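You operate a simulated robot arm through the tools that you are given. There is no shell and no other tool. Be economical: measure what you need, move in short steps, check, and stop when the job is done.

You run a simulated two-armed robot. Do the job below in one go: nothing can be reset, and whatever is moved stays where it is left.

TASK
Unbolt the shutter, raise it to the white band, switch its power off.
Fine: the cone stays where it is.

Only the result counts: the job must be done as asked and must still hold three seconds after the hand-in. Knocking over, shifting, dropping, spilling or breaking anything else fails it.

THE ROBOT
Two 7-joint arms with two-finger parallel grippers on one trunk, on a base that drives. Base frame: it is fixed to the floor where the robot stands at the start and does not move with it; the origin is under the middle of the robot, x ahead of it, y to its left, z up. Units: mm, degrees, N and s.
The left shoulder is at the start at [50, 168, 1032], the right one opposite. Places, roughly: cone [1250, 750, 0]; shutter power switch [800, 200, 1100]; steel bolt [600, -100, 900]; up button [800, 200, 1400]. Payload 1.57 kg a hand.
The tool frame of a hand sits at the grasp point between the pads (the TCP): z along the fingers, y along the line on which they close. The tips reach 30 mm beyond it. The gripper opens to 80 mm. The fingers are 17 mm wide and 12 mm thick; the gripper's body (40 by 82 mm) begins 80 mm behind the TCP.
Orientation is that of the tool frame in the base frame, as a unit quaternion [w, x, y, z]. With the fingers straight down and closing along the base's y, the tool's x points along the base's -x, its y along +y and its z along -z.

THE INTERFACE
- The arms move only by the tool jog_arm. It takes "left_rows", "right_rows" or both (then of equal length, played together; a hand with none holds still); each is a list of rows, each a list of 7 numbers: the turn, a rotation vector about the base's x, y, z in degrees, then the shift along the base's x, y, z in mm, then the finger opening in mm, from 0 to 80. In form: [[ax, ay, az, x, y, z, grip], ...]. A call has 1 to 20 rows; each row is the pose to reach, as a shift and turn from the pose commanded when the call began. A row lasts 0.2 s, in which the tool goes at most 50 mm and 8.6 degrees; a call with a longer step from one row to the next is refused whole, and so is a gripper value outside its range. Where a pose cannot be reached the arm comes as near as it can. A force on the tool above 40 N (or 10 N above the force at the start of the call, whichever is more), or a blocked arm, ends the call early, and 0.2 s more pass. Each finger travels about 45 mm/s and halts on what it meets, pressing with about 43 N; the grip force reading is that of the motor and also rises with nothing between the fingers. The clock runs only during rows and for 0.2 s after the last one: add rows that repeat a pose to give the fingers time. It gives the time, the measured TCP pose, the force on the tool (base axes), the opening and the grip force at its end, in the units of the frame above (readings bear some noise), with the torque about the TCP (base axes, N m) and any sound that the robot's microphone picked up, and new pictures: "show" is both (left out), scene, wrist or none (wrist: the cameras of the hands that moved).
- Cameras (640 x 400 px; columns grow to the right, rows downward): "scene" is now at [118.9, 27, 1264.9]; the picture's right is [0.22, -0.98, 0.00], its down [-0.32, -0.07, -0.94] and it looks along [0.92, 0.21, -0.33] (base axes); focal length 250 px, centre (320, 200). "left" rides on the left gripper at [72, 7, -122] in its tool frame; the picture's right is [-0.09, 1.00, 0.00], its down [-0.84, -0.08, -0.54] and it looks along [-0.54, -0.05, 0.84] (tool axes); focal length 238 px, centre (320, 200). "right" rides on the right gripper at [72, -7, -122] in its tool frame; the picture's right is [0.09, 1.00, 0.00], its down [-0.84, 0.08, -0.54] and it looks along [-0.54, 0.05, 0.84] (tool axes); focal length 238 px, centre (320, 200). There is no depth. A picture from a camera that has moved, and an enlarged one, comes with that camera's place and axes in the base frame and with its lens. The place of the scene camera against the robot may be out by one fixed shift of up to 18 mm in any direction.
- raise_lower(by): slides the trunk up (or, below 0, down) by that many mm; the arms and the scene camera ride with it, the base frame stays. It gives what a move gives, with no picture.
- drive_base(legs): drives the robot by 1 to 6 legs, each [ahead, left, turn to the left] in mm, mm and degrees, along the robot's own axes; the way and the turn of a leg run together, so that a leg with both is an arc; at most 1500 mm and 180 degrees a leg. The arms and the cameras ride along, it lands a little off, and it stops where it bumps. It gives what a move gives, and a new picture of the scene camera.
- aim_head(pan, tilt): turns the head with the scene camera to pan (to the left, within 80 degrees either way) and tilt (down, from -29 to 69), counted from straight ahead of the robot. It gives what a move gives, and a new picture of the scene camera.
- zoom(camera, box): a new picture of the part [left, top, right, bottom] of that camera's present view, enlarged. No time passes.
- close_job(): hands the job in; it is judged then, once.

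Go step by step. Nothing tells you exact positions but the pictures and the camera data: compare them with the known pose of the tool, close in by small moves and look again before you grip or let go. The budget is 120 turns and 260 pictures, counting those below and the enlarged ones. Unless the task says otherwise, let go and move clear before handing in, and close with one line.

The tools are called after "Call:" as name(argument=value, ...) on one line, values as JSON. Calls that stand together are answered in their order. jog_arm: Moves the arms, as the interface text tells. Its arguments: {"type":"object","properties":{"left_rows":{"type":"array","items":{"type":"array","items":{"type":"number"}}},"right_rows":{"type":"array","items":{"type":"array","items":{"type":"number"}}},"show":{"type":"string","enum":["both","scene","wrist","none"]}},"required":[]} The other tools are called the same way: raise_lower (by) slides the trunk up or down; drive_base (legs) drives the base; aim_head (pan, tilt) turns the head that bears the scene camera; zoom (camera, box) takes an enlarged picture of a part of a camera's view; close_job () hands the job in.

At the start:

```text
time_s: 0.0
left_eef_pos: [386.3, 275.5, 1149.3]
left_tool_rot: [0.0, -0.001, 1.0, 0.0]
left_wrist_force: [1.0, -0.3, -0.8]
left_ft_torque: [-0.04, -0.03, -0.02]
left_grip_width: 79.9
left_grasp_force: 0.0
right_eef_pos: [477.1, -95.6, 999.7]
right_tool_rot: [0.0, 0.0, 1.0, 0.0]
right_wrist_force: [0.2, -0.9, -0.2]
right_ft_torque: [0.05, -0.01, -0.03]
right_grip_width: 79.9
right_grasp_force: 0.0
trunk travel left (down, up): [-200.0, 243.0]
robot x, y, heading: [-1.1, 1.7, 0.1]
head pan, tilt: [12.7, 19.4]
```

scene: 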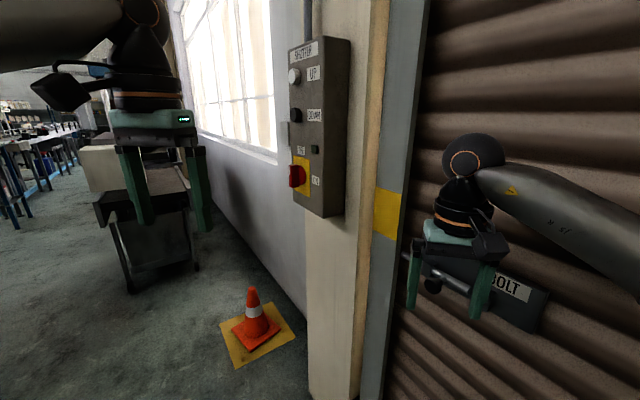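
right: 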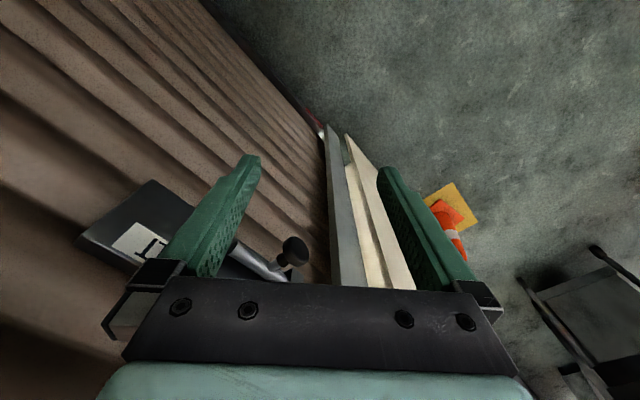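
left: 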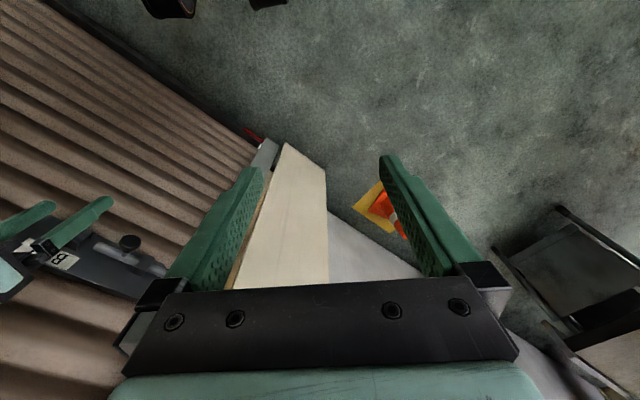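

I see a control box with UP, DOWN and a red switch on the pillar, and a sliding bolt on the shutter to the right. I'll enlarge both first.

Call:
zoom(camera="scene", box=[270, 30, 370, 220])

Call:
zoom(camera="scene", box=[360, 180, 560, 340])

Call:
aim_head(pan=-10, tilt=0)

Call:
aim_head(pan=-10, tilt=40)

```text
2.11 times, centred on (320, 125) of scene
camera zoom: at [118.9, 27.0, 1264.9], right [0.22, -0.98, 0.0], down [-0.32, -0.07, -0.94], along [0.92, 0.21, -0.33], focal length 527 px, centre (320, 358)
```

zoom: 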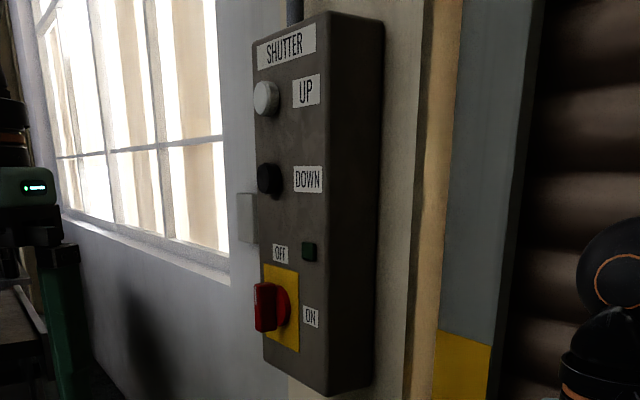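

```text
2.50 times, centred on (460, 260) of scene
camera zoom: at [118.9, 27.0, 1264.9], right [0.22, -0.98, 0.0], down [-0.32, -0.07, -0.94], along [0.92, 0.21, -0.33], focal length 626 px, centre (-30, 50)
```

zoom: 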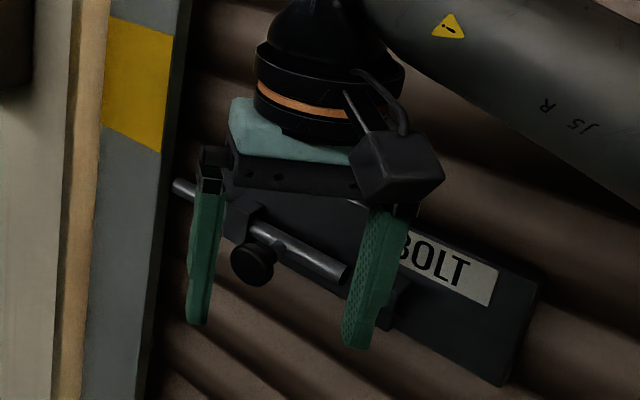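

```text
time_s: 0.9
left_eef_pos: [386.1, 275.1, 1150.7]
left_tool_rot: [0.0, -0.001, 1.0, -0.001]
left_wrist_force: [0.2, 0.0, 1.0]
left_ft_torque: [0.02, -0.02, -0.01]
left_grip_width: 80.1
left_grasp_force: 0.1
right_eef_pos: [478.1, -96.0, 999.5]
right_tool_rot: [0.0, 0.0, 1.0, 0.0]
right_wrist_force: [-0.3, 0.4, 0.1]
right_ft_torque: [-0.02, 0.02, 0.0]
right_grip_width: 80.1
right_grasp_force: 0.0
trunk travel left (down, up): [-200.0, 243.0]
robot x, y, heading: [1.1, 0.7, -0.1]
head pan, tilt: [-10.0, 0.0]
camera scene: at [116.7, -9.1, 1296.2], right [-0.17, -0.98, 0.0], down [0.0, 0.0, -1.0], along [0.98, -0.17, 0.0], focal length 250 px, centre (320, 200)
```

scene: 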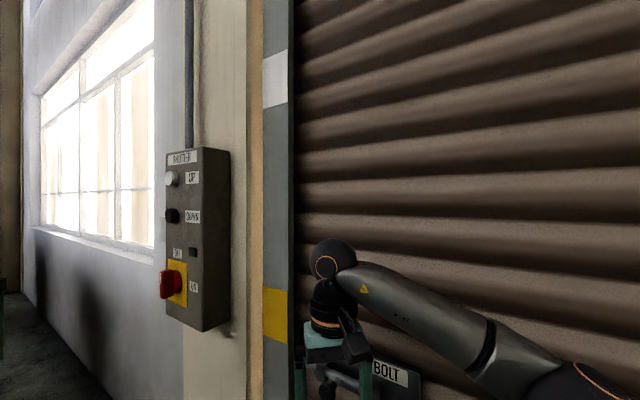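

```text
time_s: 1.9
left_eef_pos: [385.0, 275.5, 1149.8]
left_tool_rot: [0.001, -0.001, 1.0, 0.001]
left_wrist_force: [-0.3, -0.4, 0.6]
left_ft_torque: [0.0, -0.01, 0.0]
left_grip_width: 80.1
left_grasp_force: 0.0
right_eef_pos: [476.7, -96.6, 1000.0]
right_tool_rot: [0.0, 0.001, 1.0, 0.0]
right_wrist_force: [1.2, -0.2, 0.3]
right_ft_torque: [0.01, 0.04, -0.01]
right_grip_width: 80.0
right_grasp_force: 0.0
trunk travel left (down, up): [-200.0, 243.0]
robot x, y, heading: [-1.7, 2.7, 0.2]
head pan, tilt: [-10.0, 40.0]
camera scene: at [111.7, -8.3, 1232.6], right [-0.17, -0.98, 0.0], down [-0.63, 0.11, -0.77], along [0.75, -0.13, -0.64], focal length 250 px, centre (320, 200)
```

scene: 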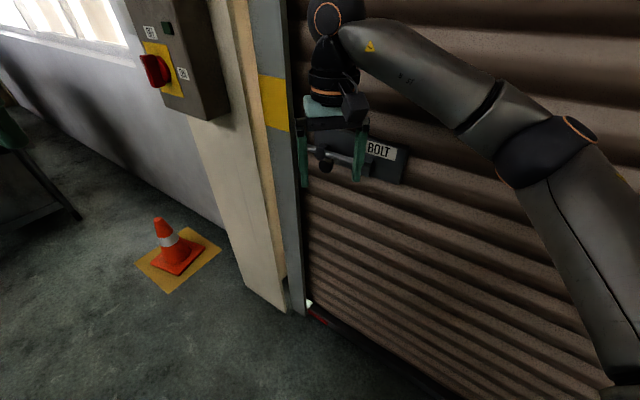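

The bolt knob triangulates to about (586,-113,940). The wall recedes to the left at an angle. Next I'll look closer with the right wrist camera.

Call:
zoom(camera="right", box=[70, 160, 350, 300])

Call:
zoom(camera="scene", box=[260, 90, 420, 190])

Call:
zoom(camera="left", box=[0, 190, 200, 310])

```text
2.29 times, centred on (210, 230) of right
camera zoom: at [405.0, -103.3, 1121.9], right [-0.09, 1.0, 0.0], down [0.84, 0.08, 0.54], along [0.54, 0.05, -0.84], focal length 545 px, centre (571, 131)
```

zoom: 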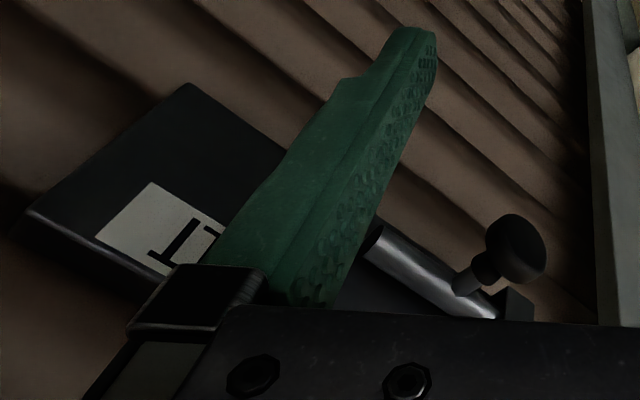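

```text
4.00 times, centred on (340, 140) of scene
camera zoom: at [111.7, -8.3, 1232.6], right [-0.17, -0.98, 0.0], down [-0.63, 0.11, -0.77], along [0.75, -0.13, -0.64], focal length 1001 px, centre (240, 440)
```

zoom: 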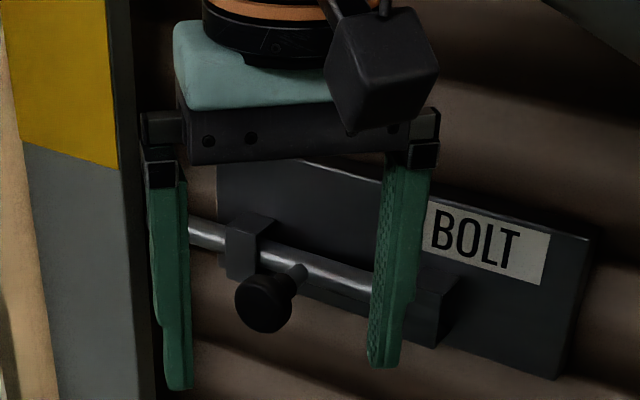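

```text
3.20 times, centred on (100, 250) of left
camera zoom: at [314.3, 280.4, 1271.8], right [0.09, 1.0, 0.0], down [0.84, -0.08, 0.54], along [0.54, -0.05, -0.84], focal length 763 px, centre (1024, 40)
```

zoom: 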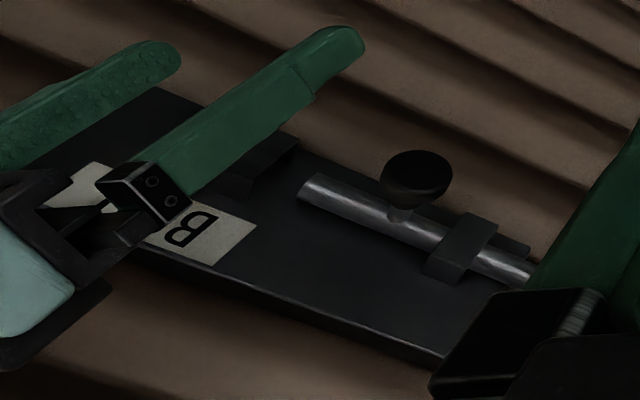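

The wall direction comes out at about (.64,.77), facing about 40° to the right, with the knob at (592,-112,935). I'll turn the right hand by -40° and bring it above the knob.

Call:
jog_arm(right_rows=[[0, 0, -8, 10, 0, 0, 80], [0, 0, -16, 30, -3, 0, 80], [0, 0, -24, 55, -7, 0, 80], [0, 0, -32, 85, -12, 0, 80], [0, 0, -40, 108, -16, 0, 80], [0, 0, -40, 108, -16, 0, 80]])

```text
time_s: 3.3
left_eef_pos: [385.5, 276.5, 1150.1]
left_tool_rot: [0.0, 0.0, 1.0, 0.0]
left_wrist_force: [-0.5, -1.1, -0.3]
left_ft_torque: [-0.04, 0.0, -0.02]
left_grip_width: 80.0
left_grasp_force: 0.1
right_eef_pos: [585.9, -111.1, 999.5]
right_tool_rot: [0.002, 0.343, 0.939, 0.0]
right_wrist_force: [0.6, -0.3, 0.1]
right_ft_torque: [-0.03, -0.02, 0.02]
right_grip_width: 80.1
right_grasp_force: 0.0
trunk travel left (down, up): [-200.0, 243.0]
robot x, y, heading: [-2.6, -1.5, 0.2]
head pan, tilt: [-10.0, 40.0]
camera scene: at [111.7, -8.4, 1232.5], right [-0.17, -0.98, 0.0], down [-0.63, 0.11, -0.77], along [0.75, -0.13, -0.64], focal length 250 px, centre (320, 200)
camera right: at [525.6, -71.6, 1120.9], right [0.57, 0.82, 0.0], down [0.69, -0.48, 0.54], along [0.45, -0.31, -0.84], focal length 238 px, centre (320, 200)
```

scene: 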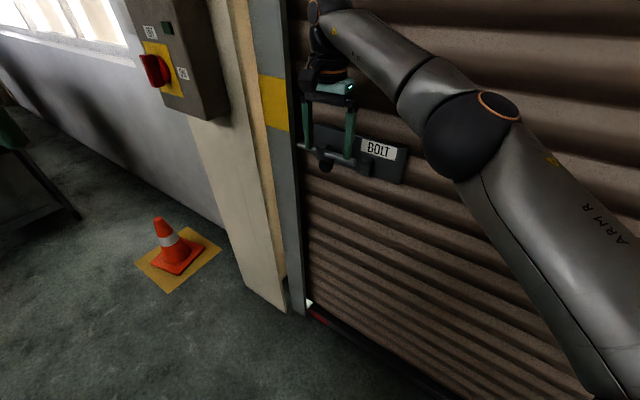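
right: 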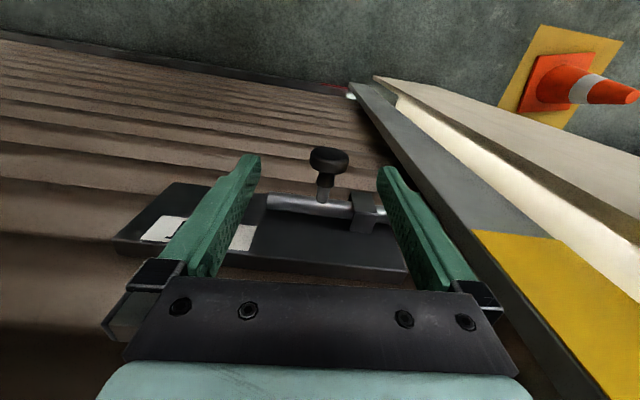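

The knob is centred between the fingers. I'll descend and close in loosely around it.

Call:
jog_arm(right_rows=[[0, 0, 0, 4, -1, -15, 80], [0, 0, 0, 6, -1, -35, 80], [0, 0, 0, 6, -1, -50, 80], [0, 0, 0, 6, -1, -52, 60], [0, 0, 0, 6, -1, -52, 46], [0, 0, 0, 6, -1, -52, 46]])

```text
time_s: 4.7
left_eef_pos: [385.5, 276.5, 1150.7]
left_tool_rot: [0.0, -0.001, 1.0, 0.0]
left_wrist_force: [0.1, 0.5, -0.2]
left_ft_torque: [0.01, -0.02, 0.04]
left_grip_width: 79.8
left_grasp_force: 0.0
right_eef_pos: [591.6, -114.4, 947.9]
right_tool_rot: [0.0, 0.342, 0.94, 0.0]
right_wrist_force: [0.9, 1.1, 0.4]
right_ft_torque: [0.01, -0.02, 0.02]
right_grip_width: 45.8
right_grasp_force: 0.1
trunk travel left (down, up): [-200.0, 243.0]
robot x, y, heading: [-0.2, 3.3, 0.1]
head pan, tilt: [-10.0, 40.0]
camera scene: at [111.7, -8.3, 1232.5], right [-0.17, -0.98, 0.0], down [-0.63, 0.11, -0.77], along [0.75, -0.13, -0.64], focal length 250 px, centre (320, 200)
camera right: at [531.9, -73.3, 1069.9], right [0.57, 0.82, 0.0], down [0.69, -0.48, 0.54], along [0.45, -0.31, -0.84], focal length 238 px, centre (320, 200)
```

scene: 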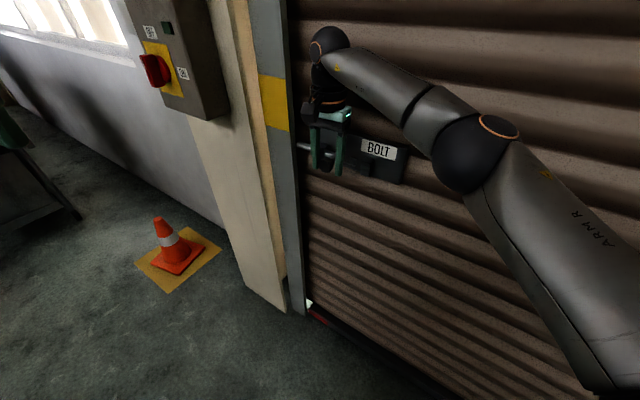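
right: 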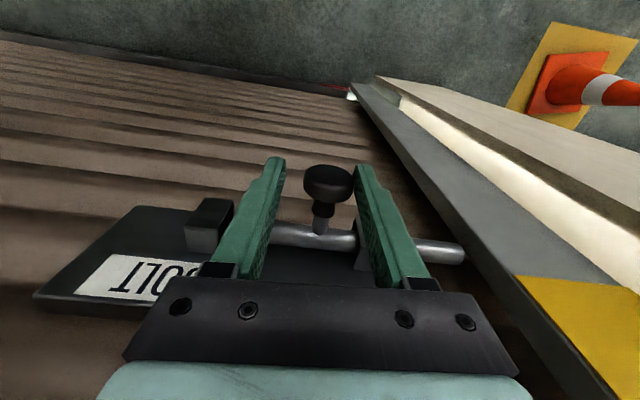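

The knob sits between the fingers, so I'll slide it right along the wall (-d) in steps.

Call:
jog_arm(right_rows=[[0, 0, 0, -6.4, -7.7, 0, 46], [0, 0, 0, -12.8, -15.4, 0, 46], [0, 0, 0, -19.2, -23, 0, 46], [0, 0, 0, -25.7, -30.6, 0, 46], [0, 0, 0, -32.1, -38.3, 0, 46], [0, 0, 0, -38.5, -46, 0, 46], [0, 0, 0, -38.5, -46, 0, 46]])

```text
time_s: 6.3
left_eef_pos: [387.8, 277.5, 1149.3]
left_tool_rot: [-0.001, -0.001, 1.0, -0.001]
left_wrist_force: [0.2, 0.2, 0.4]
left_ft_torque: [0.01, -0.02, -0.03]
left_grip_width: 79.8
left_grasp_force: 0.2
right_eef_pos: [555.0, -154.8, 948.0]
right_tool_rot: [0.002, 0.34, 0.941, 0.003]
right_wrist_force: [15.9, 16.8, -1.7]
right_ft_torque: [0.12, -0.44, 0.07]
right_grip_width: 66.3
right_grasp_force: 11.4
trunk travel left (down, up): [-200.0, 243.0]
robot x, y, heading: [-0.8, -0.6, 0.1]
head pan, tilt: [-10.0, 40.0]
camera scene: at [113.6, -6.4, 1232.3], right [-0.17, -0.98, 0.0], down [-0.63, 0.11, -0.77], along [0.75, -0.13, -0.64], focal length 250 px, centre (320, 200)
camera right: at [494.8, -116.0, 1069.5], right [0.57, 0.82, 0.01], down [0.69, -0.48, 0.54], along [0.45, -0.3, -0.84], focal length 238 px, centre (320, 200)
```

scene: 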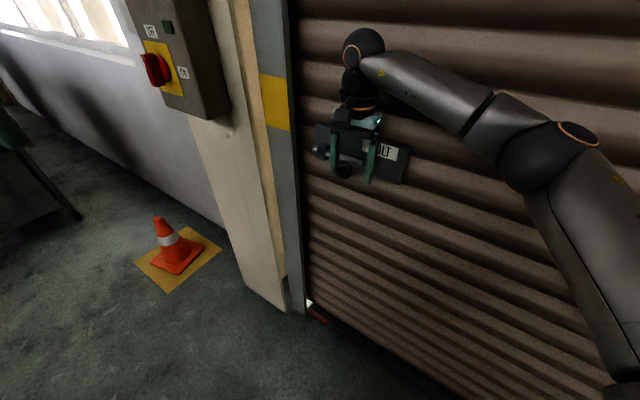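
right: 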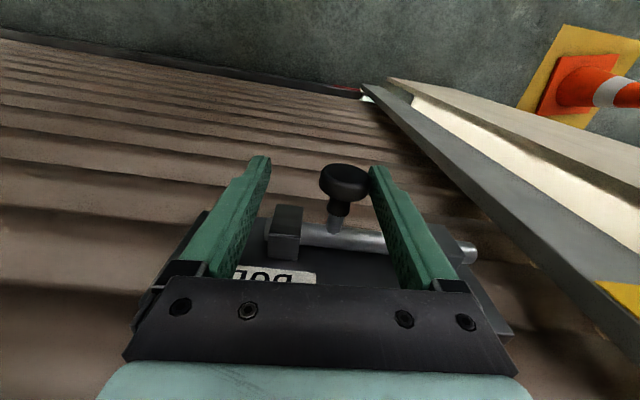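

The bolt moved, but the fingers gave way and were forced open. I'll open to the 80 mm limit so the finger is rigid and push on.

Call:
jog_arm(right_rows=[[0, 0, 0, 0, 0, 0, 80], [0, 0, 0, -3.2, -3.8, 0, 80], [0, 0, 0, -9.6, -11.5, 0, 80], [0, 0, 0, -16, -19.2, 0, 80], [0, 0, 0, -22.5, -26.8, 0, 80], [0, 0, 0, -28.9, -34.5, 0, 80], [0, 0, 0, -28.9, -34.5, 0, 80]])

```text
time_s: 7.1
left_eef_pos: [385.4, 276.3, 1149.1]
left_tool_rot: [0.0, -0.001, 1.0, 0.0]
left_wrist_force: [0.4, 1.5, -0.4]
left_ft_torque: [0.02, -0.02, -0.01]
left_grip_width: 80.0
left_grasp_force: 0.1
right_eef_pos: [550.5, -163.0, 948.9]
right_tool_rot: [0.008, 0.34, 0.94, 0.012]
right_wrist_force: [9.6, 8.1, -2.5]
right_ft_torque: [0.12, -0.1, -0.05]
right_grip_width: 80.3
right_grasp_force: 0.0
trunk travel left (down, up): [-200.0, 243.0]
robot x, y, heading: [-1.8, 0.1, -0.2]
head pan, tilt: [-10.0, 40.0]
stopped in row 3 (right hand): the force on the tool passed its limit at 45 N (the readings are from after the stop); the commanded pose is now the measured one
camera scene: at [112.9, -7.4, 1232.4], right [-0.17, -0.99, 0.0], down [-0.63, 0.11, -0.77], along [0.75, -0.13, -0.64], focal length 250 px, centre (320, 200)
camera right: at [487.8, -123.1, 1070.0], right [0.56, 0.83, 0.03], down [0.68, -0.48, 0.55], along [0.47, -0.29, -0.84], focal length 238 px, centre (320, 200)
```

scene: 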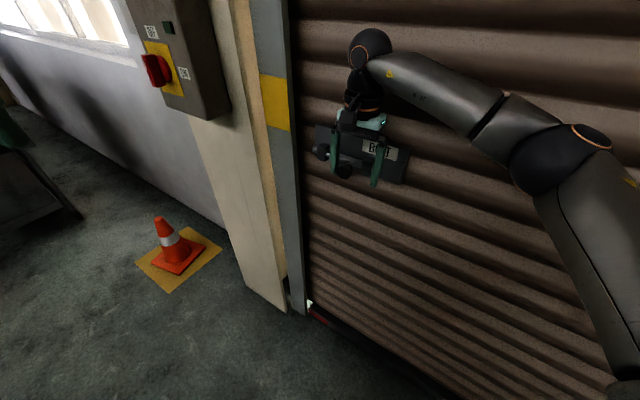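
right: 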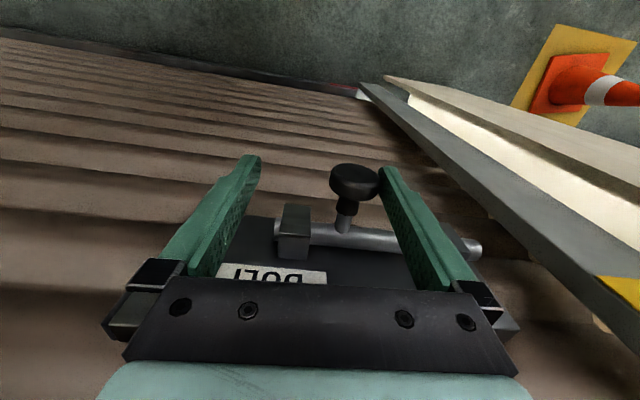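

The push met a hard stop about 45 mm along. I'll back off a little, lift clear and look.

Call:
jog_arm(right_rows=[[0, 0, 0, 6.4, 7.7, 0, 80], [0, 0, 0, 6.4, 7.7, 20, 80], [0, 0, 0, 0, 10, 60, 80], [0, 0, 0, -30, 10, 100, 80], [0, 0, 0, -60, 10, 110, 80]])

Call:
zoom(camera="scene", box=[260, 90, 420, 190])

```text
time_s: 8.3
left_eef_pos: [384.3, 276.1, 1150.8]
left_tool_rot: [0.001, -0.001, 1.0, 0.0]
left_wrist_force: [0.6, 0.1, -0.3]
left_ft_torque: [0.02, 0.0, 0.0]
left_grip_width: 79.9
left_grasp_force: 0.1
right_eef_pos: [488.6, -153.7, 1059.6]
right_tool_rot: [0.006, 0.34, 0.94, 0.01]
right_wrist_force: [0.2, 0.4, -0.8]
right_ft_torque: [0.03, 0.0, 0.02]
right_grip_width: 80.2
right_grasp_force: 0.0
trunk travel left (down, up): [-200.0, 243.0]
robot x, y, heading: [1.7, 1.2, -0.1]
head pan, tilt: [-10.0, 40.0]
camera scene: at [111.9, -8.0, 1232.5], right [-0.17, -0.99, 0.0], down [-0.63, 0.11, -0.77], along [0.75, -0.13, -0.64], focal length 250 px, centre (320, 200)
camera right: at [426.6, -114.7, 1181.3], right [0.57, 0.82, 0.02], down [0.68, -0.48, 0.55], along [0.46, -0.3, -0.84], focal length 238 px, centre (320, 200)
```

scene: 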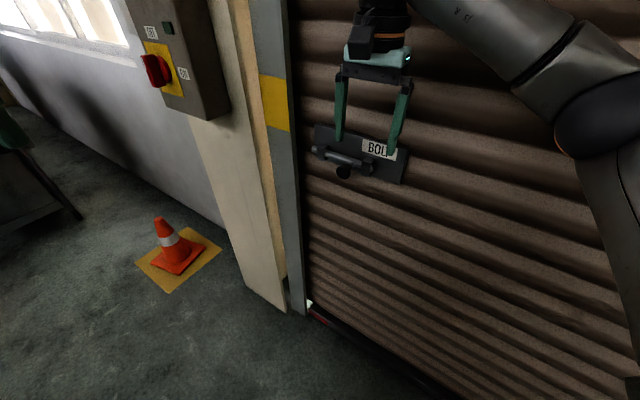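
right: 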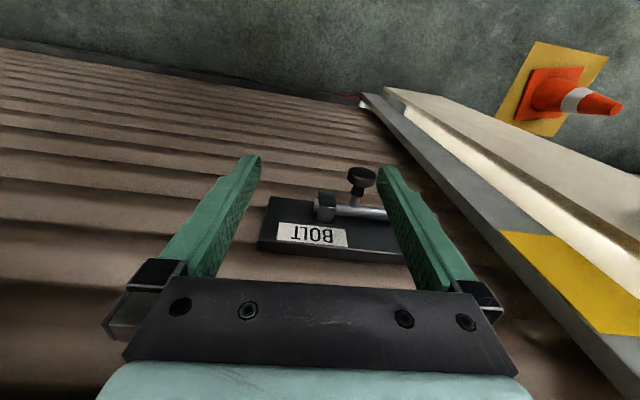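

```text
4.00 times, centred on (340, 140) of scene
camera zoom: at [111.9, -8.0, 1232.5], right [-0.17, -0.99, 0.0], down [-0.63, 0.11, -0.77], along [0.75, -0.13, -0.64], focal length 1001 px, centre (240, 440)
```

zoom: 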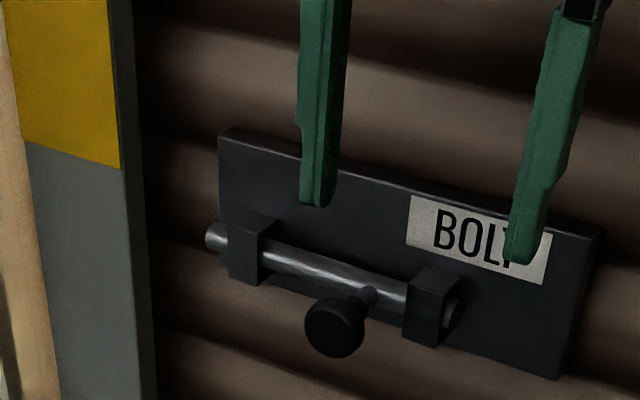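

The bolt is fully withdrawn and clear of the post. I'll tuck the right hand in, face the wall and drive along it so the left hand faces the panel.

Call:
jog_arm(right_rows=[[0, 0, 8, -40, -10, 10, 80], [0, 0, 16, -80, -20, 10, 80], [0, 0, 24, -110, -30, 10, 80], [0, 0, 32, -130, -40, 10, 80]], show="none")

Call:
drive_base(legs=[[-50, 0, 0], [0, 0, -40]])

```text
time_s: 9.3
left_eef_pos: [386.2, 276.2, 1150.2]
left_tool_rot: [0.0, -0.001, 1.0, -0.001]
left_wrist_force: [-0.1, -0.2, -0.2]
left_ft_torque: [-0.03, 0.02, -0.02]
left_grip_width: 79.9
left_grasp_force: 0.1
right_eef_pos: [358.5, -193.5, 1069.8]
right_tool_rot: [0.003, 0.065, 0.998, 0.01]
right_wrist_force: [0.1, 0.4, 0.2]
right_ft_torque: [-0.01, -0.01, 0.01]
right_grip_width: 80.0
right_grasp_force: 0.1
trunk travel left (down, up): [-200.0, 243.0]
robot x, y, heading: [0.5, -2.6, 0.1]
head pan, tilt: [-10.0, 40.0]
```

```text
time_s: 12.1
left_eef_pos: [422.3, -38.4, 1150.7]
left_tool_rot: [0.0, 0.343, 0.94, 0.0]
left_wrist_force: [0.3, 0.6, 0.3]
left_ft_torque: [0.01, -0.01, 0.01]
left_grip_width: 80.1
left_grasp_force: 0.0
right_eef_pos: [100.1, -379.3, 1067.8]
right_tool_rot: [0.006, 0.407, 0.913, 0.008]
right_wrist_force: [0.6, -0.6, 0.1]
right_ft_torque: [0.01, 0.01, 0.01]
right_grip_width: 79.8
right_grasp_force: 0.1
trunk travel left (down, up): [-200.0, 243.0]
robot x, y, heading: [-49.1, -3.2, -39.9]
head pan, tilt: [-10.0, 40.0]
camera scene: at [23.4, -84.6, 1232.5], right [-0.77, -0.64, 0.0], down [-0.41, 0.49, -0.77], along [0.49, -0.59, -0.64], focal length 250 px, centre (320, 200)
```

scene: 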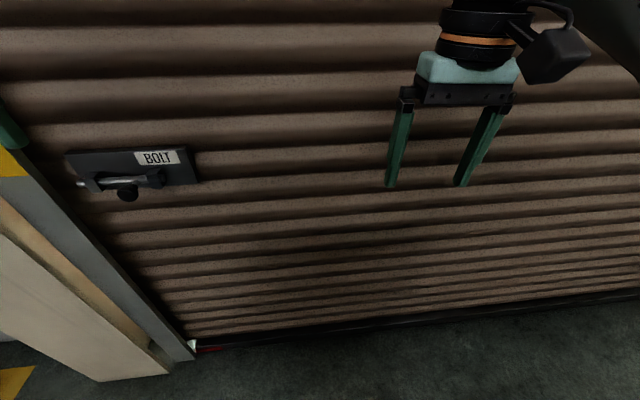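

Facing the wall now. I'll drive along it to the left and look ahead level.

Call:
drive_base(legs=[[0, 420, 0]])

Call:
aim_head(pan=0, tilt=0)

Call:
aim_head(pan=25, tilt=0)

```text
time_s: 16.3
left_eef_pos: [691.1, 279.0, 1150.1]
left_tool_rot: [0.0, 0.343, 0.939, 0.0]
left_wrist_force: [-0.9, 0.5, -0.2]
left_ft_torque: [-0.01, -0.02, 0.01]
left_grip_width: 79.8
left_grasp_force: 0.1
right_eef_pos: [368.1, -61.2, 1068.8]
right_tool_rot: [0.006, 0.408, 0.913, 0.009]
right_wrist_force: [0.8, -1.1, 0.3]
right_ft_torque: [-0.02, -0.03, 0.0]
right_grip_width: 79.9
right_grasp_force: 0.1
trunk travel left (down, up): [-200.0, 243.0]
robot x, y, heading: [218.0, 320.2, -40.3]
head pan, tilt: [-10.0, 40.0]
camera scene: at [292.0, 233.4, 1232.5], right [-0.77, -0.64, 0.0], down [-0.41, 0.49, -0.77], along [0.49, -0.59, -0.64], focal length 250 px, centre (320, 200)
```

scene: 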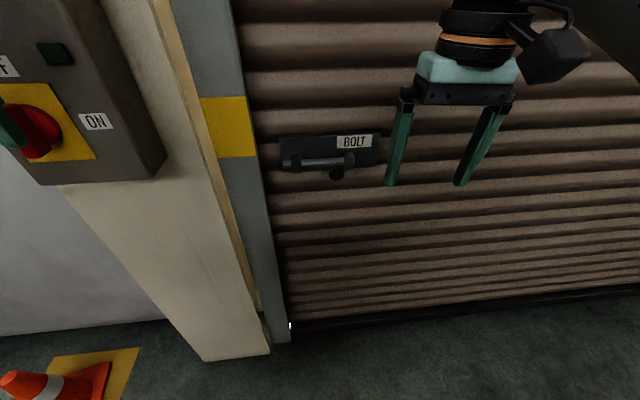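

```text
time_s: 17.4
left_eef_pos: [691.9, 280.5, 1150.9]
left_tool_rot: [0.0, 0.343, 0.939, -0.001]
left_wrist_force: [-0.3, -0.7, -0.1]
left_ft_torque: [0.02, 0.01, 0.0]
left_grip_width: 79.6
left_grasp_force: 0.1
right_eef_pos: [368.5, -60.9, 1069.1]
right_tool_rot: [0.007, 0.408, 0.913, 0.009]
right_wrist_force: [0.3, 0.3, 0.2]
right_ft_torque: [0.02, 0.04, 0.02]
right_grip_width: 80.2
right_grasp_force: 0.0
trunk travel left (down, up): [-200.0, 243.0]
robot x, y, heading: [217.6, 317.8, -40.1]
head pan, tilt: [0.0, 0.0]
camera scene: at [306.2, 240.5, 1296.2], right [-0.65, -0.76, 0.0], down [0.0, 0.0, -1.0], along [0.76, -0.65, 0.0], focal length 250 px, centre (320, 200)
```

scene: 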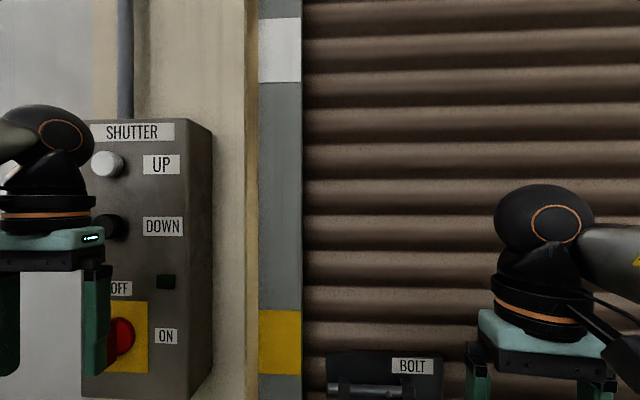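

```text
time_s: 18.3
left_eef_pos: [690.7, 279.1, 1150.8]
left_tool_rot: [0.0, 0.343, 0.939, 0.0]
left_wrist_force: [-0.7, -0.5, -0.2]
left_ft_torque: [-0.01, 0.01, 0.03]
left_grip_width: 80.0
left_grasp_force: 0.0
right_eef_pos: [367.7, -60.4, 1069.8]
right_tool_rot: [0.006, 0.408, 0.913, 0.008]
right_wrist_force: [0.1, 0.5, 0.1]
right_ft_torque: [-0.02, -0.01, 0.03]
right_grip_width: 80.2
right_grasp_force: 0.1
trunk travel left (down, up): [-200.0, 243.0]
robot x, y, heading: [222.3, 317.9, -40.3]
head pan, tilt: [25.0, 0.0]
camera scene: at [324.3, 275.0, 1296.2], right [-0.26, -0.96, 0.0], down [0.0, 0.0, -1.0], along [0.96, -0.26, 0.0], focal length 250 px, centre (320, 200)
```

scene: 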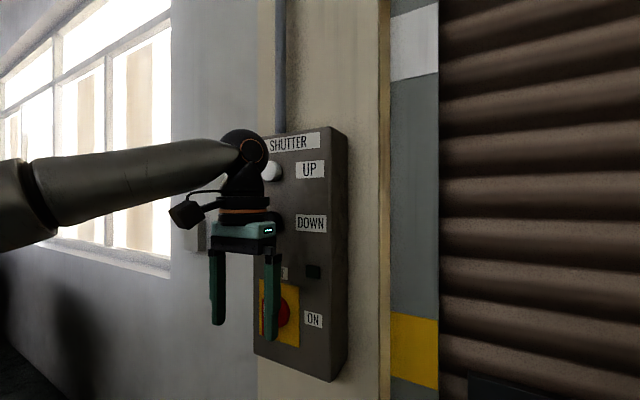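

The panel triangulates as UP at about (787,231,1350), DOWN at about 1257 and the switch at about 1091, with the white band spanning z about 1520–1640. I'll turn the left hand horizontal with fingers closed, in front of the UP button.

Call:
jog_arm(left_rows=[[-5.2, -6.2, 0, 0, 0, 20, 60], [-10.5, -12.5, 0, 0, 0, 40, 40], [-15.8, -18.8, 0, 0, 0, 60, 20], [-21, -25, 0, 0, 0, 80, 0], [-26.3, -31.3, 0, 0, 0, 100, 0], [-31.6, -37.6, 0, 0, 0, 120, 0], [-36.9, -43.8, 0, 4, 2, 140, 0], [-42.2, -50.1, 0, 8, 4, 160, 0], [-47.4, -56.3, 0, 14, 7, 180, 0], [-52.7, -62.6, 0, 20, 10, 190, 0], [-58, -68.9, 0, 24, 13, 200, 0], [-58, -68.9, 0, 24, 13, 200, 0]])

```text
time_s: 20.9
left_eef_pos: [716.0, 292.7, 1350.6]
left_tool_rot: [0.665, 0.243, 0.663, -0.243]
left_wrist_force: [-0.6, -0.2, -0.3]
left_ft_torque: [0.03, -0.02, -0.01]
left_grip_width: 0.1
left_grasp_force: 21.4
right_eef_pos: [367.3, -60.7, 1069.4]
right_tool_rot: [0.006, 0.408, 0.913, 0.009]
right_wrist_force: [0.1, 0.3, 0.4]
right_ft_torque: [0.01, -0.05, -0.01]
right_grip_width: 80.1
right_grasp_force: 0.1
trunk travel left (down, up): [-200.0, 243.0]
robot x, y, heading: [219.4, 319.1, -40.2]
head pan, tilt: [25.0, 0.0]
camera scene: at [324.3, 275.0, 1296.2], right [-0.26, -0.97, 0.0], down [0.0, 0.0, -1.0], along [0.97, -0.26, 0.0], focal length 250 px, centre (320, 200)
camera left: at [627.5, 374.7, 1278.4], right [0.64, 0.76, 0.09], down [-0.47, 0.29, 0.83], along [0.61, -0.58, 0.54], focal length 238 px, centre (320, 200)
```

scene: 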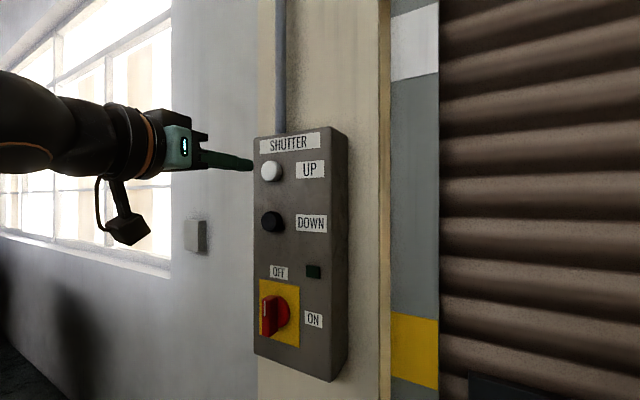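
left: 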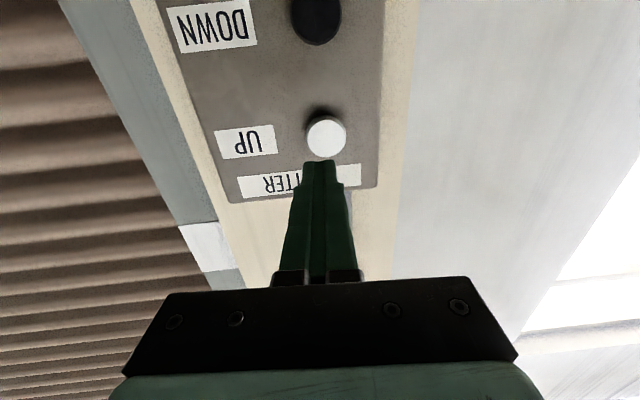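

The fingertip is lined up with UP, about 64 mm away. Before pressing I'll check the switch and the shutter's bottom edge.

Call:
zoom(camera="scene", box=[245, 250, 345, 360])

Call:
jog_arm(left_rows=[[0, 0, 0, 12, -6, 0, 0], [0, 0, 0, 24, -16, -1, 0], [0, 0, 0, 36, -26, -1, 0], [0, 0, 0, 43, -32, -1, 0]], show="none")

Call:
aim_head(pan=0, tilt=35)

```text
3.64 times, centred on (295, 305) of scene
camera zoom: at [324.3, 275.0, 1296.2], right [-0.26, -0.97, 0.0], down [0.0, 0.0, -1.0], along [0.97, -0.26, 0.0], focal length 910 px, centre (411, -182)
```

zoom: 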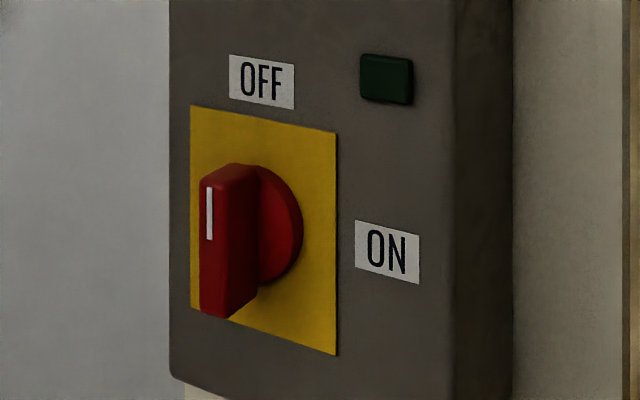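

```text
time_s: 21.9
left_eef_pos: [758.6, 259.9, 1349.5]
left_tool_rot: [0.665, 0.243, 0.663, -0.243]
left_wrist_force: [0.1, 0.3, -0.1]
left_ft_torque: [-0.02, -0.01, 0.01]
left_grip_width: 0.2
left_grasp_force: 21.2
right_eef_pos: [367.9, -61.8, 1069.7]
right_tool_rot: [0.007, 0.407, 0.913, 0.009]
right_wrist_force: [0.8, 0.3, -0.7]
right_ft_torque: [0.02, 0.03, 0.01]
right_grip_width: 80.0
right_grasp_force: 0.0
trunk travel left (down, up): [-200.0, 243.0]
robot x, y, heading: [217.2, 318.2, -40.2]
head pan, tilt: [25.0, 0.0]
```

```text
time_s: 22.9
left_eef_pos: [758.2, 260.5, 1349.5]
left_tool_rot: [0.665, 0.243, 0.664, -0.243]
left_wrist_force: [-0.1, 0.6, 0.3]
left_ft_torque: [-0.02, -0.05, 0.0]
left_grip_width: 0.0
left_grasp_force: 21.7
right_eef_pos: [367.0, -61.9, 1069.0]
right_tool_rot: [0.007, 0.407, 0.913, 0.007]
right_wrist_force: [0.2, 0.3, 0.2]
right_ft_torque: [-0.03, 0.01, -0.04]
right_grip_width: 80.1
right_grasp_force: 0.1
trunk travel left (down, up): [-200.0, 243.0]
robot x, y, heading: [222.9, 314.8, -40.3]
head pan, tilt: [0.0, 35.0]
camera scene: at [304.8, 241.8, 1240.1], right [-0.64, -0.76, 0.0], down [-0.44, 0.37, -0.82], along [0.63, -0.53, -0.57], focal length 250 px, centre (320, 200)
```

scene: 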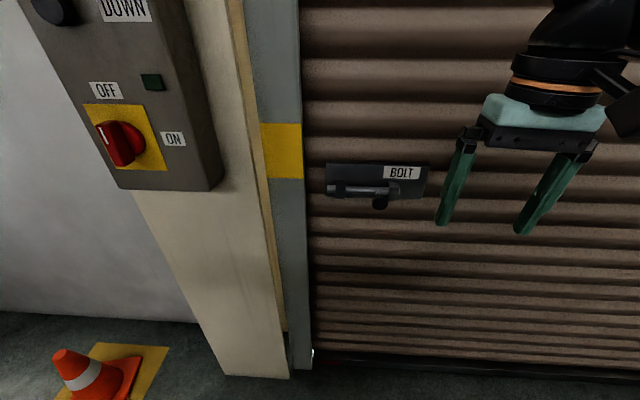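

The switch marker points to OFF and the lamp is dark, so power seems to be off already. A short UP press will test that.

Call:
jog_arm(left_rows=[[0, 0, 0, 7.6, -6.4, 0, 0], [0, 0, 0, 11.5, -9.7, 0, 0], [0, 0, 0, 15.3, -12.9, 0, 0], [0, 0, 0, 15.3, -12.9, 0, 0]])

```text
time_s: 23.9
left_eef_pos: [770.7, 251.2, 1350.1]
left_tool_rot: [0.667, 0.241, 0.662, -0.243]
left_wrist_force: [-29.1, 21.3, -17.1]
left_ft_torque: [0.45, 0.36, -0.26]
left_grip_width: 0.0
left_grasp_force: 21.3
right_eef_pos: [364.6, -58.4, 1070.8]
right_tool_rot: [0.008, 0.406, 0.914, 0.008]
right_wrist_force: [-0.2, 0.1, -0.7]
right_ft_torque: [-0.01, 0.0, -0.01]
right_grip_width: 80.0
right_grasp_force: 0.0
trunk travel left (down, up): [-200.0, 243.0]
robot x, y, heading: [217.6, 317.4, -40.0]
head pan, tilt: [0.0, 35.0]
heard: click
camera scene: at [301.2, 245.4, 1240.5], right [-0.64, -0.76, 0.0], down [-0.44, 0.37, -0.82], along [0.63, -0.53, -0.57], focal length 250 px, centre (320, 200)
camera left: at [681.1, 333.0, 1277.7], right [0.64, 0.76, 0.09], down [-0.47, 0.29, 0.83], along [0.61, -0.58, 0.54], focal length 238 px, centre (320, 200)
```

scene: 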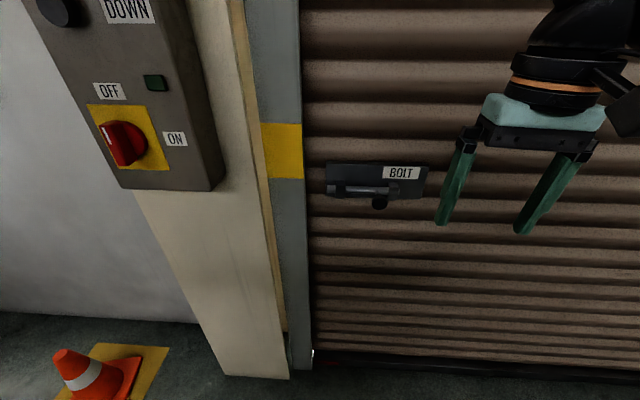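
left: 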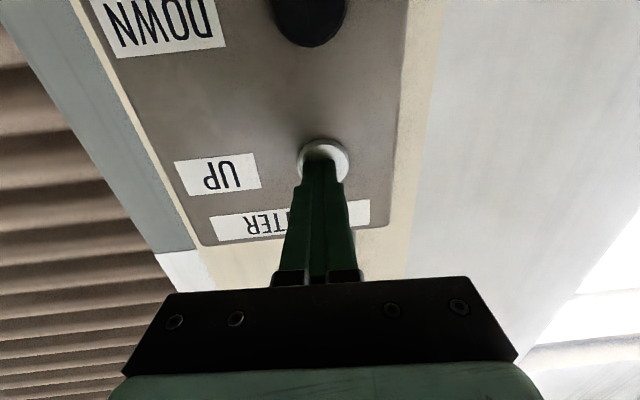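

The button clicks but nothing moves, so power is off and must be switched on first. I'll back off, go down to the switch and open the fingers.

Call:
jog_arm(left_rows=[[0, 0, 0, -15, 13, 0, 0], [0, 0, 0, -40, 33, 0, 0], [0, 0, 0, -50, 36, -30, 20], [0, 0, 0, -50, 36, -70, 40], [0, 0, 0, -50, 36, -110, 60], [0, 0, 0, -50, 36, -150, 70], [0, 0, 0, -50, 36, -190, 70], [0, 0, 0, -50, 36, -225, 70], [0, 0, 0, -50, 36, -255, 70], [0, 0, 0, -50, 36, -255, 70]])

```text
time_s: 26.1
left_eef_pos: [764.0, 273.7, 1111.2]
left_tool_rot: [0.665, 0.242, 0.664, -0.242]
left_wrist_force: [-0.3, -1.0, -0.3]
left_ft_torque: [-0.01, 0.0, 0.01]
left_grip_width: 70.2
left_grasp_force: 0.1
left hand out of reach, approached as far as the arm can: row 7, 8, 9, 10
right_eef_pos: [368.0, -61.3, 1070.0]
right_tool_rot: [0.006, 0.408, 0.913, 0.009]
right_wrist_force: [0.2, 0.3, 0.8]
right_ft_torque: [-0.03, -0.01, 0.0]
right_grip_width: 80.0
right_grasp_force: 0.0
trunk travel left (down, up): [-200.0, 243.0]
robot x, y, heading: [218.0, 315.5, -40.1]
head pan, tilt: [0.0, 35.0]
camera scene: at [304.8, 241.7, 1240.1], right [-0.65, -0.76, 0.0], down [-0.44, 0.37, -0.82], along [0.63, -0.53, -0.57], focal length 250 px, centre (320, 200)
camera left: at [675.3, 355.9, 1038.1], right [0.64, 0.76, 0.09], down [-0.47, 0.29, 0.84], along [0.61, -0.58, 0.54], focal length 238 px, centre (320, 200)
```

scene: 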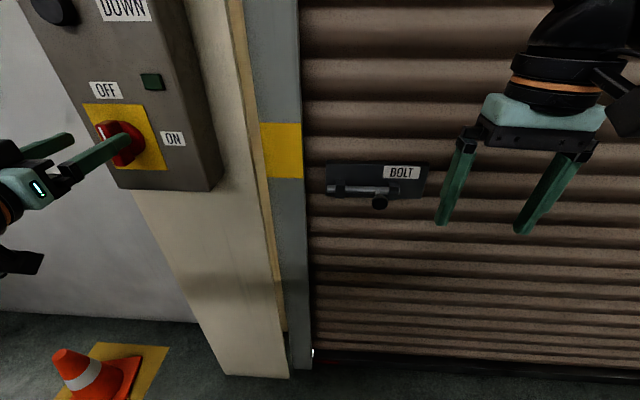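
left: 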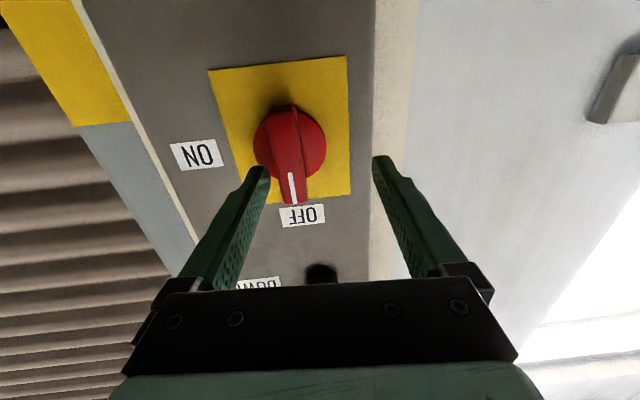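

The hand can't get low enough at this trunk height. The handle is at about left 295, z 1100. I'll retract a little, lower the trunk 150 mm and then re-approach.

Call:
jog_arm(left_rows=[[0, 0, 0, -15, 12, 15, 70], [0, 0, 0, -35, 25, 45, 70], [0, 0, 0, -40, 25, 80, 70]], show="none")

Call:
raise_lower(by=-150)

```text
time_s: 26.9
left_eef_pos: [723.5, 297.8, 1192.0]
left_tool_rot: [0.666, 0.242, 0.663, -0.242]
left_wrist_force: [0.0, 0.3, -0.3]
left_ft_torque: [0.02, -0.01, 0.04]
left_grip_width: 70.0
left_grasp_force: 0.0
left hand out of reach, approached as far as the arm can: row 1, 2
right_eef_pos: [367.4, -61.0, 1069.7]
right_tool_rot: [0.006, 0.407, 0.913, 0.009]
right_wrist_force: [-0.9, 0.0, -0.4]
right_ft_torque: [0.02, -0.03, 0.01]
right_grip_width: 80.0
right_grasp_force: 0.1
trunk travel left (down, up): [-200.0, 243.0]
robot x, y, heading: [219.7, 318.4, -40.3]
head pan, tilt: [0.0, 35.0]
```

```text
time_s: 28.6
left_eef_pos: [724.7, 297.6, 1041.0]
left_tool_rot: [0.665, 0.242, 0.664, -0.242]
left_wrist_force: [0.5, 0.5, -0.1]
left_ft_torque: [-0.03, 0.04, -0.01]
left_grip_width: 69.9
left_grasp_force: 0.0
right_eef_pos: [368.0, -61.6, 918.3]
right_tool_rot: [0.007, 0.407, 0.913, 0.008]
right_wrist_force: [-0.1, 0.1, 0.9]
right_ft_torque: [0.0, -0.02, -0.02]
right_grip_width: 79.7
right_grasp_force: 0.1
trunk travel left (down, up): [-50.0, 393.0]
robot x, y, heading: [214.2, 318.9, -39.9]
head pan, tilt: [0.0, 35.0]
```

Call:
jog_arm(left_rows=[[0, 0, 0, 0, -8, 20, 70], [0, 0, 0, 0, -16, 45, 70], [0, 0, 0, 5.6, -24.4, 59, 70], [0, 0, 0, 5.6, -24.4, 59, 70]])

```text
time_s: 29.6
left_eef_pos: [729.1, 274.0, 1101.2]
left_tool_rot: [0.664, 0.243, 0.663, -0.243]
left_wrist_force: [-0.3, -0.5, 0.2]
left_ft_torque: [0.01, -0.01, 0.02]
left_grip_width: 70.0
left_grasp_force: 0.0
right_eef_pos: [369.4, -62.4, 918.9]
right_tool_rot: [0.007, 0.408, 0.913, 0.009]
right_wrist_force: [-0.7, 0.3, 0.0]
right_ft_torque: [-0.05, -0.03, -0.04]
right_grip_width: 80.2
right_grasp_force: 0.0
trunk travel left (down, up): [-50.0, 393.0]
robot x, y, heading: [218.4, 317.1, -40.3]
head pan, tilt: [0.0, 35.0]
camera scene: at [304.7, 241.7, 1090.1], right [-0.65, -0.76, 0.0], down [-0.44, 0.37, -0.82], along [0.63, -0.53, -0.57], focal length 250 px, centre (320, 200)
camera left: at [641.3, 355.4, 1027.7], right [0.64, 0.76, 0.09], down [-0.47, 0.29, 0.84], along [0.61, -0.58, 0.54], focal length 238 px, centre (320, 200)
```

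scene: 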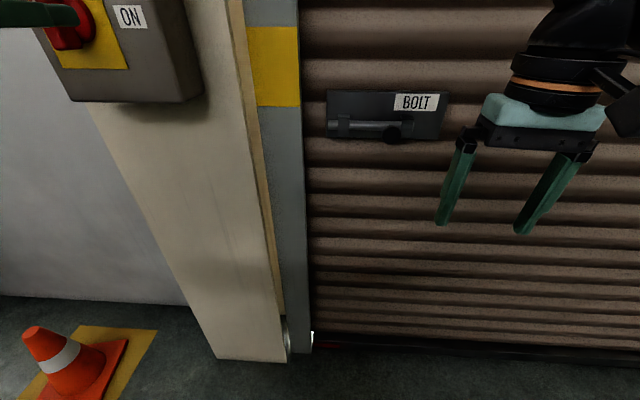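
left: 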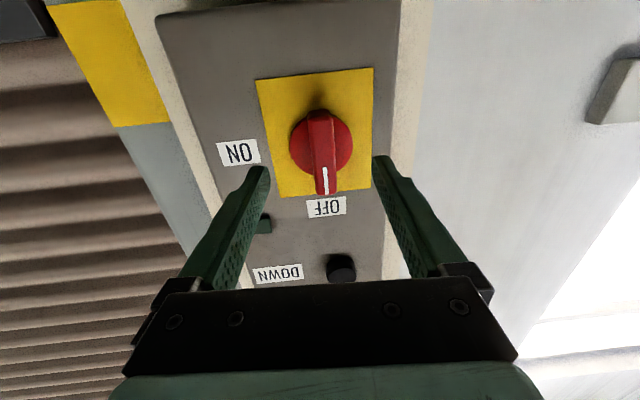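

The handle pivot is at ahead 508, left 295, z 1101, and the hand is exactly in line. I'll advance 50 mm and grip.

Call:
jog_arm(left_rows=[[0, 0, 0, 11.5, -9.7, 0, 60], [0, 0, 0, 23, -19.3, 0, 50], [0, 0, 0, 30.6, -25.8, 0, 50], [0, 0, 0, 37, -31, 0, 50]], show="wrist")

```text
time_s: 30.6
left_eef_pos: [767.9, 242.9, 1101.4]
left_tool_rot: [0.665, 0.241, 0.664, -0.242]
left_wrist_force: [-1.3, 4.5, 1.3]
left_ft_torque: [-0.01, -0.05, 0.13]
left_grip_width: 54.5
left_grasp_force: 2.4
right_eef_pos: [367.9, -62.6, 919.2]
right_tool_rot: [0.007, 0.408, 0.913, 0.009]
right_wrist_force: [0.3, -0.5, 0.4]
right_ft_torque: [0.0, -0.02, 0.03]
right_grip_width: 79.9
right_grasp_force: 0.0
trunk travel left (down, up): [-50.0, 393.0]
robot x, y, heading: [221.7, 316.0, -40.4]
head pan, tilt: [0.0, 35.0]
camera left: at [679.0, 324.4, 1028.2], right [0.64, 0.76, 0.09], down [-0.47, 0.29, 0.84], along [0.61, -0.58, 0.54], focal length 238 px, centre (320, 200)
```

left: 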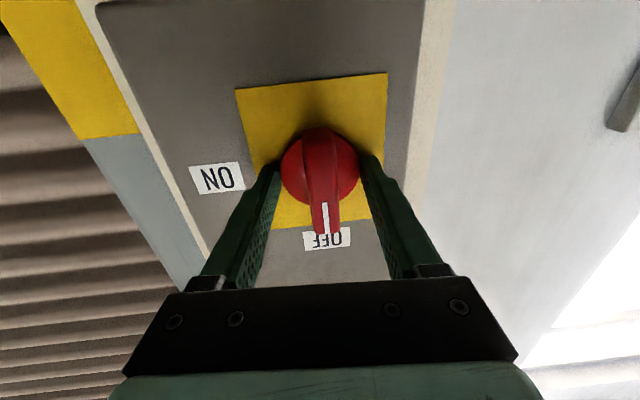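

The tips have gone in over the round base disc. I'll back off 14 mm and close on the bar only.

Call:
jog_arm(left_rows=[[0, 0, 0, 0, 0, 0, 66], [0, 0, 0, -10.7, 9, 0, 66], [0, 0, 0, -10.7, 9, 0, 50], [0, 0, 0, -10.7, 9, 0, 35], [0, 0, 0, -10.7, 9, 0, 20], [0, 0, 0, -10.7, 9, 0, 10], [0, 0, 0, -10.7, 9, 0, 10], [0, 0, 0, -10.7, 9, 0, 10]], show="wrist")

```text
time_s: 32.4
left_eef_pos: [758.4, 253.2, 1099.5]
left_tool_rot: [0.665, 0.24, 0.664, -0.242]
left_wrist_force: [8.4, 8.9, 3.7]
left_ft_torque: [0.63, 0.5, -0.42]
left_grip_width: 19.1
left_grasp_force: 33.1
right_eef_pos: [368.1, -62.0, 919.9]
right_tool_rot: [0.006, 0.406, 0.914, 0.008]
right_wrist_force: [0.5, -0.3, -0.8]
right_ft_torque: [0.02, -0.02, -0.02]
right_grip_width: 80.1
right_grasp_force: 0.1
trunk travel left (down, up): [-50.0, 393.0]
robot x, y, heading: [220.1, 315.3, -40.2]
head pan, tilt: [0.0, 35.0]
camera left: at [668.6, 334.7, 1027.6], right [0.64, 0.76, 0.09], down [-0.47, 0.29, 0.84], along [0.61, -0.58, 0.54], focal length 238 px, centre (320, 200)
```

left: 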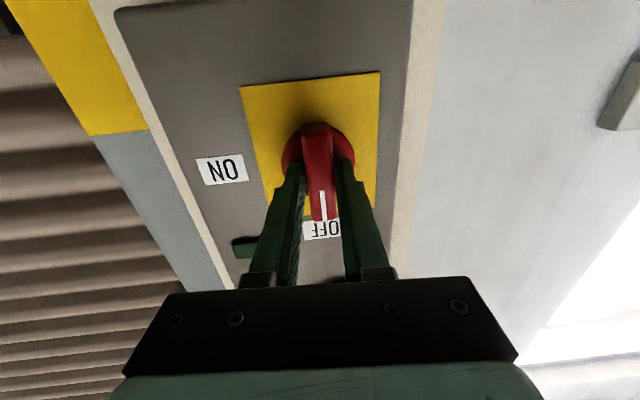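

The bar is gripped at 19 mm. Now I'll turn it clockwise toward ON, half way first.

Call:
jog_arm(left_rows=[[0, 0, 0, 1.9, 2.3, 0, 10], [6.1, -5.2, 0, 1.9, 2.3, 0, 10], [12.2, -10.3, 0, 1.9, 2.3, 0, 10], [18.4, -15.5, 0, 1.9, 2.3, 0, 10], [24.5, -20.6, 0, 1.9, 2.3, 0, 10], [30.6, -25.8, 0, 1.9, 2.3, 0, 10], [36.7, -30.9, 0, 1.9, 2.3, 0, 10]], show="wrist")

```text
time_s: 34.0
left_eef_pos: [758.5, 255.3, 1099.0]
left_tool_rot: [0.706, 0.493, 0.506, 0.049]
left_wrist_force: [-2.8, -0.6, 1.1]
left_ft_torque: [-0.03, -0.1, -1.12]
left_grip_width: 18.8
left_grasp_force: 33.0
right_eef_pos: [367.4, -61.8, 919.7]
right_tool_rot: [0.007, 0.407, 0.913, 0.008]
right_wrist_force: [-0.5, 0.3, 0.2]
right_ft_torque: [-0.03, 0.0, -0.01]
right_grip_width: 80.2
right_grasp_force: 0.0
trunk travel left (down, up): [-50.0, 393.0]
robot x, y, heading: [219.2, 320.1, -40.3]
head pan, tilt: [0.0, 35.0]
camera left: at [702.2, 375.0, 1056.6], right [0.38, 0.45, 0.8], down [-0.85, -0.16, 0.5], along [0.36, -0.88, 0.32], focal length 238 px, centre (320, 200)
```

left: 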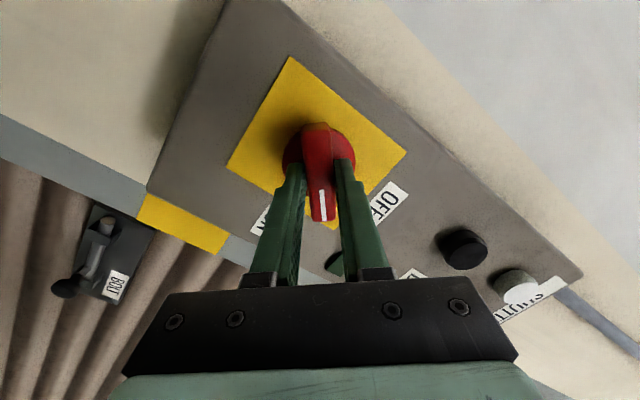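

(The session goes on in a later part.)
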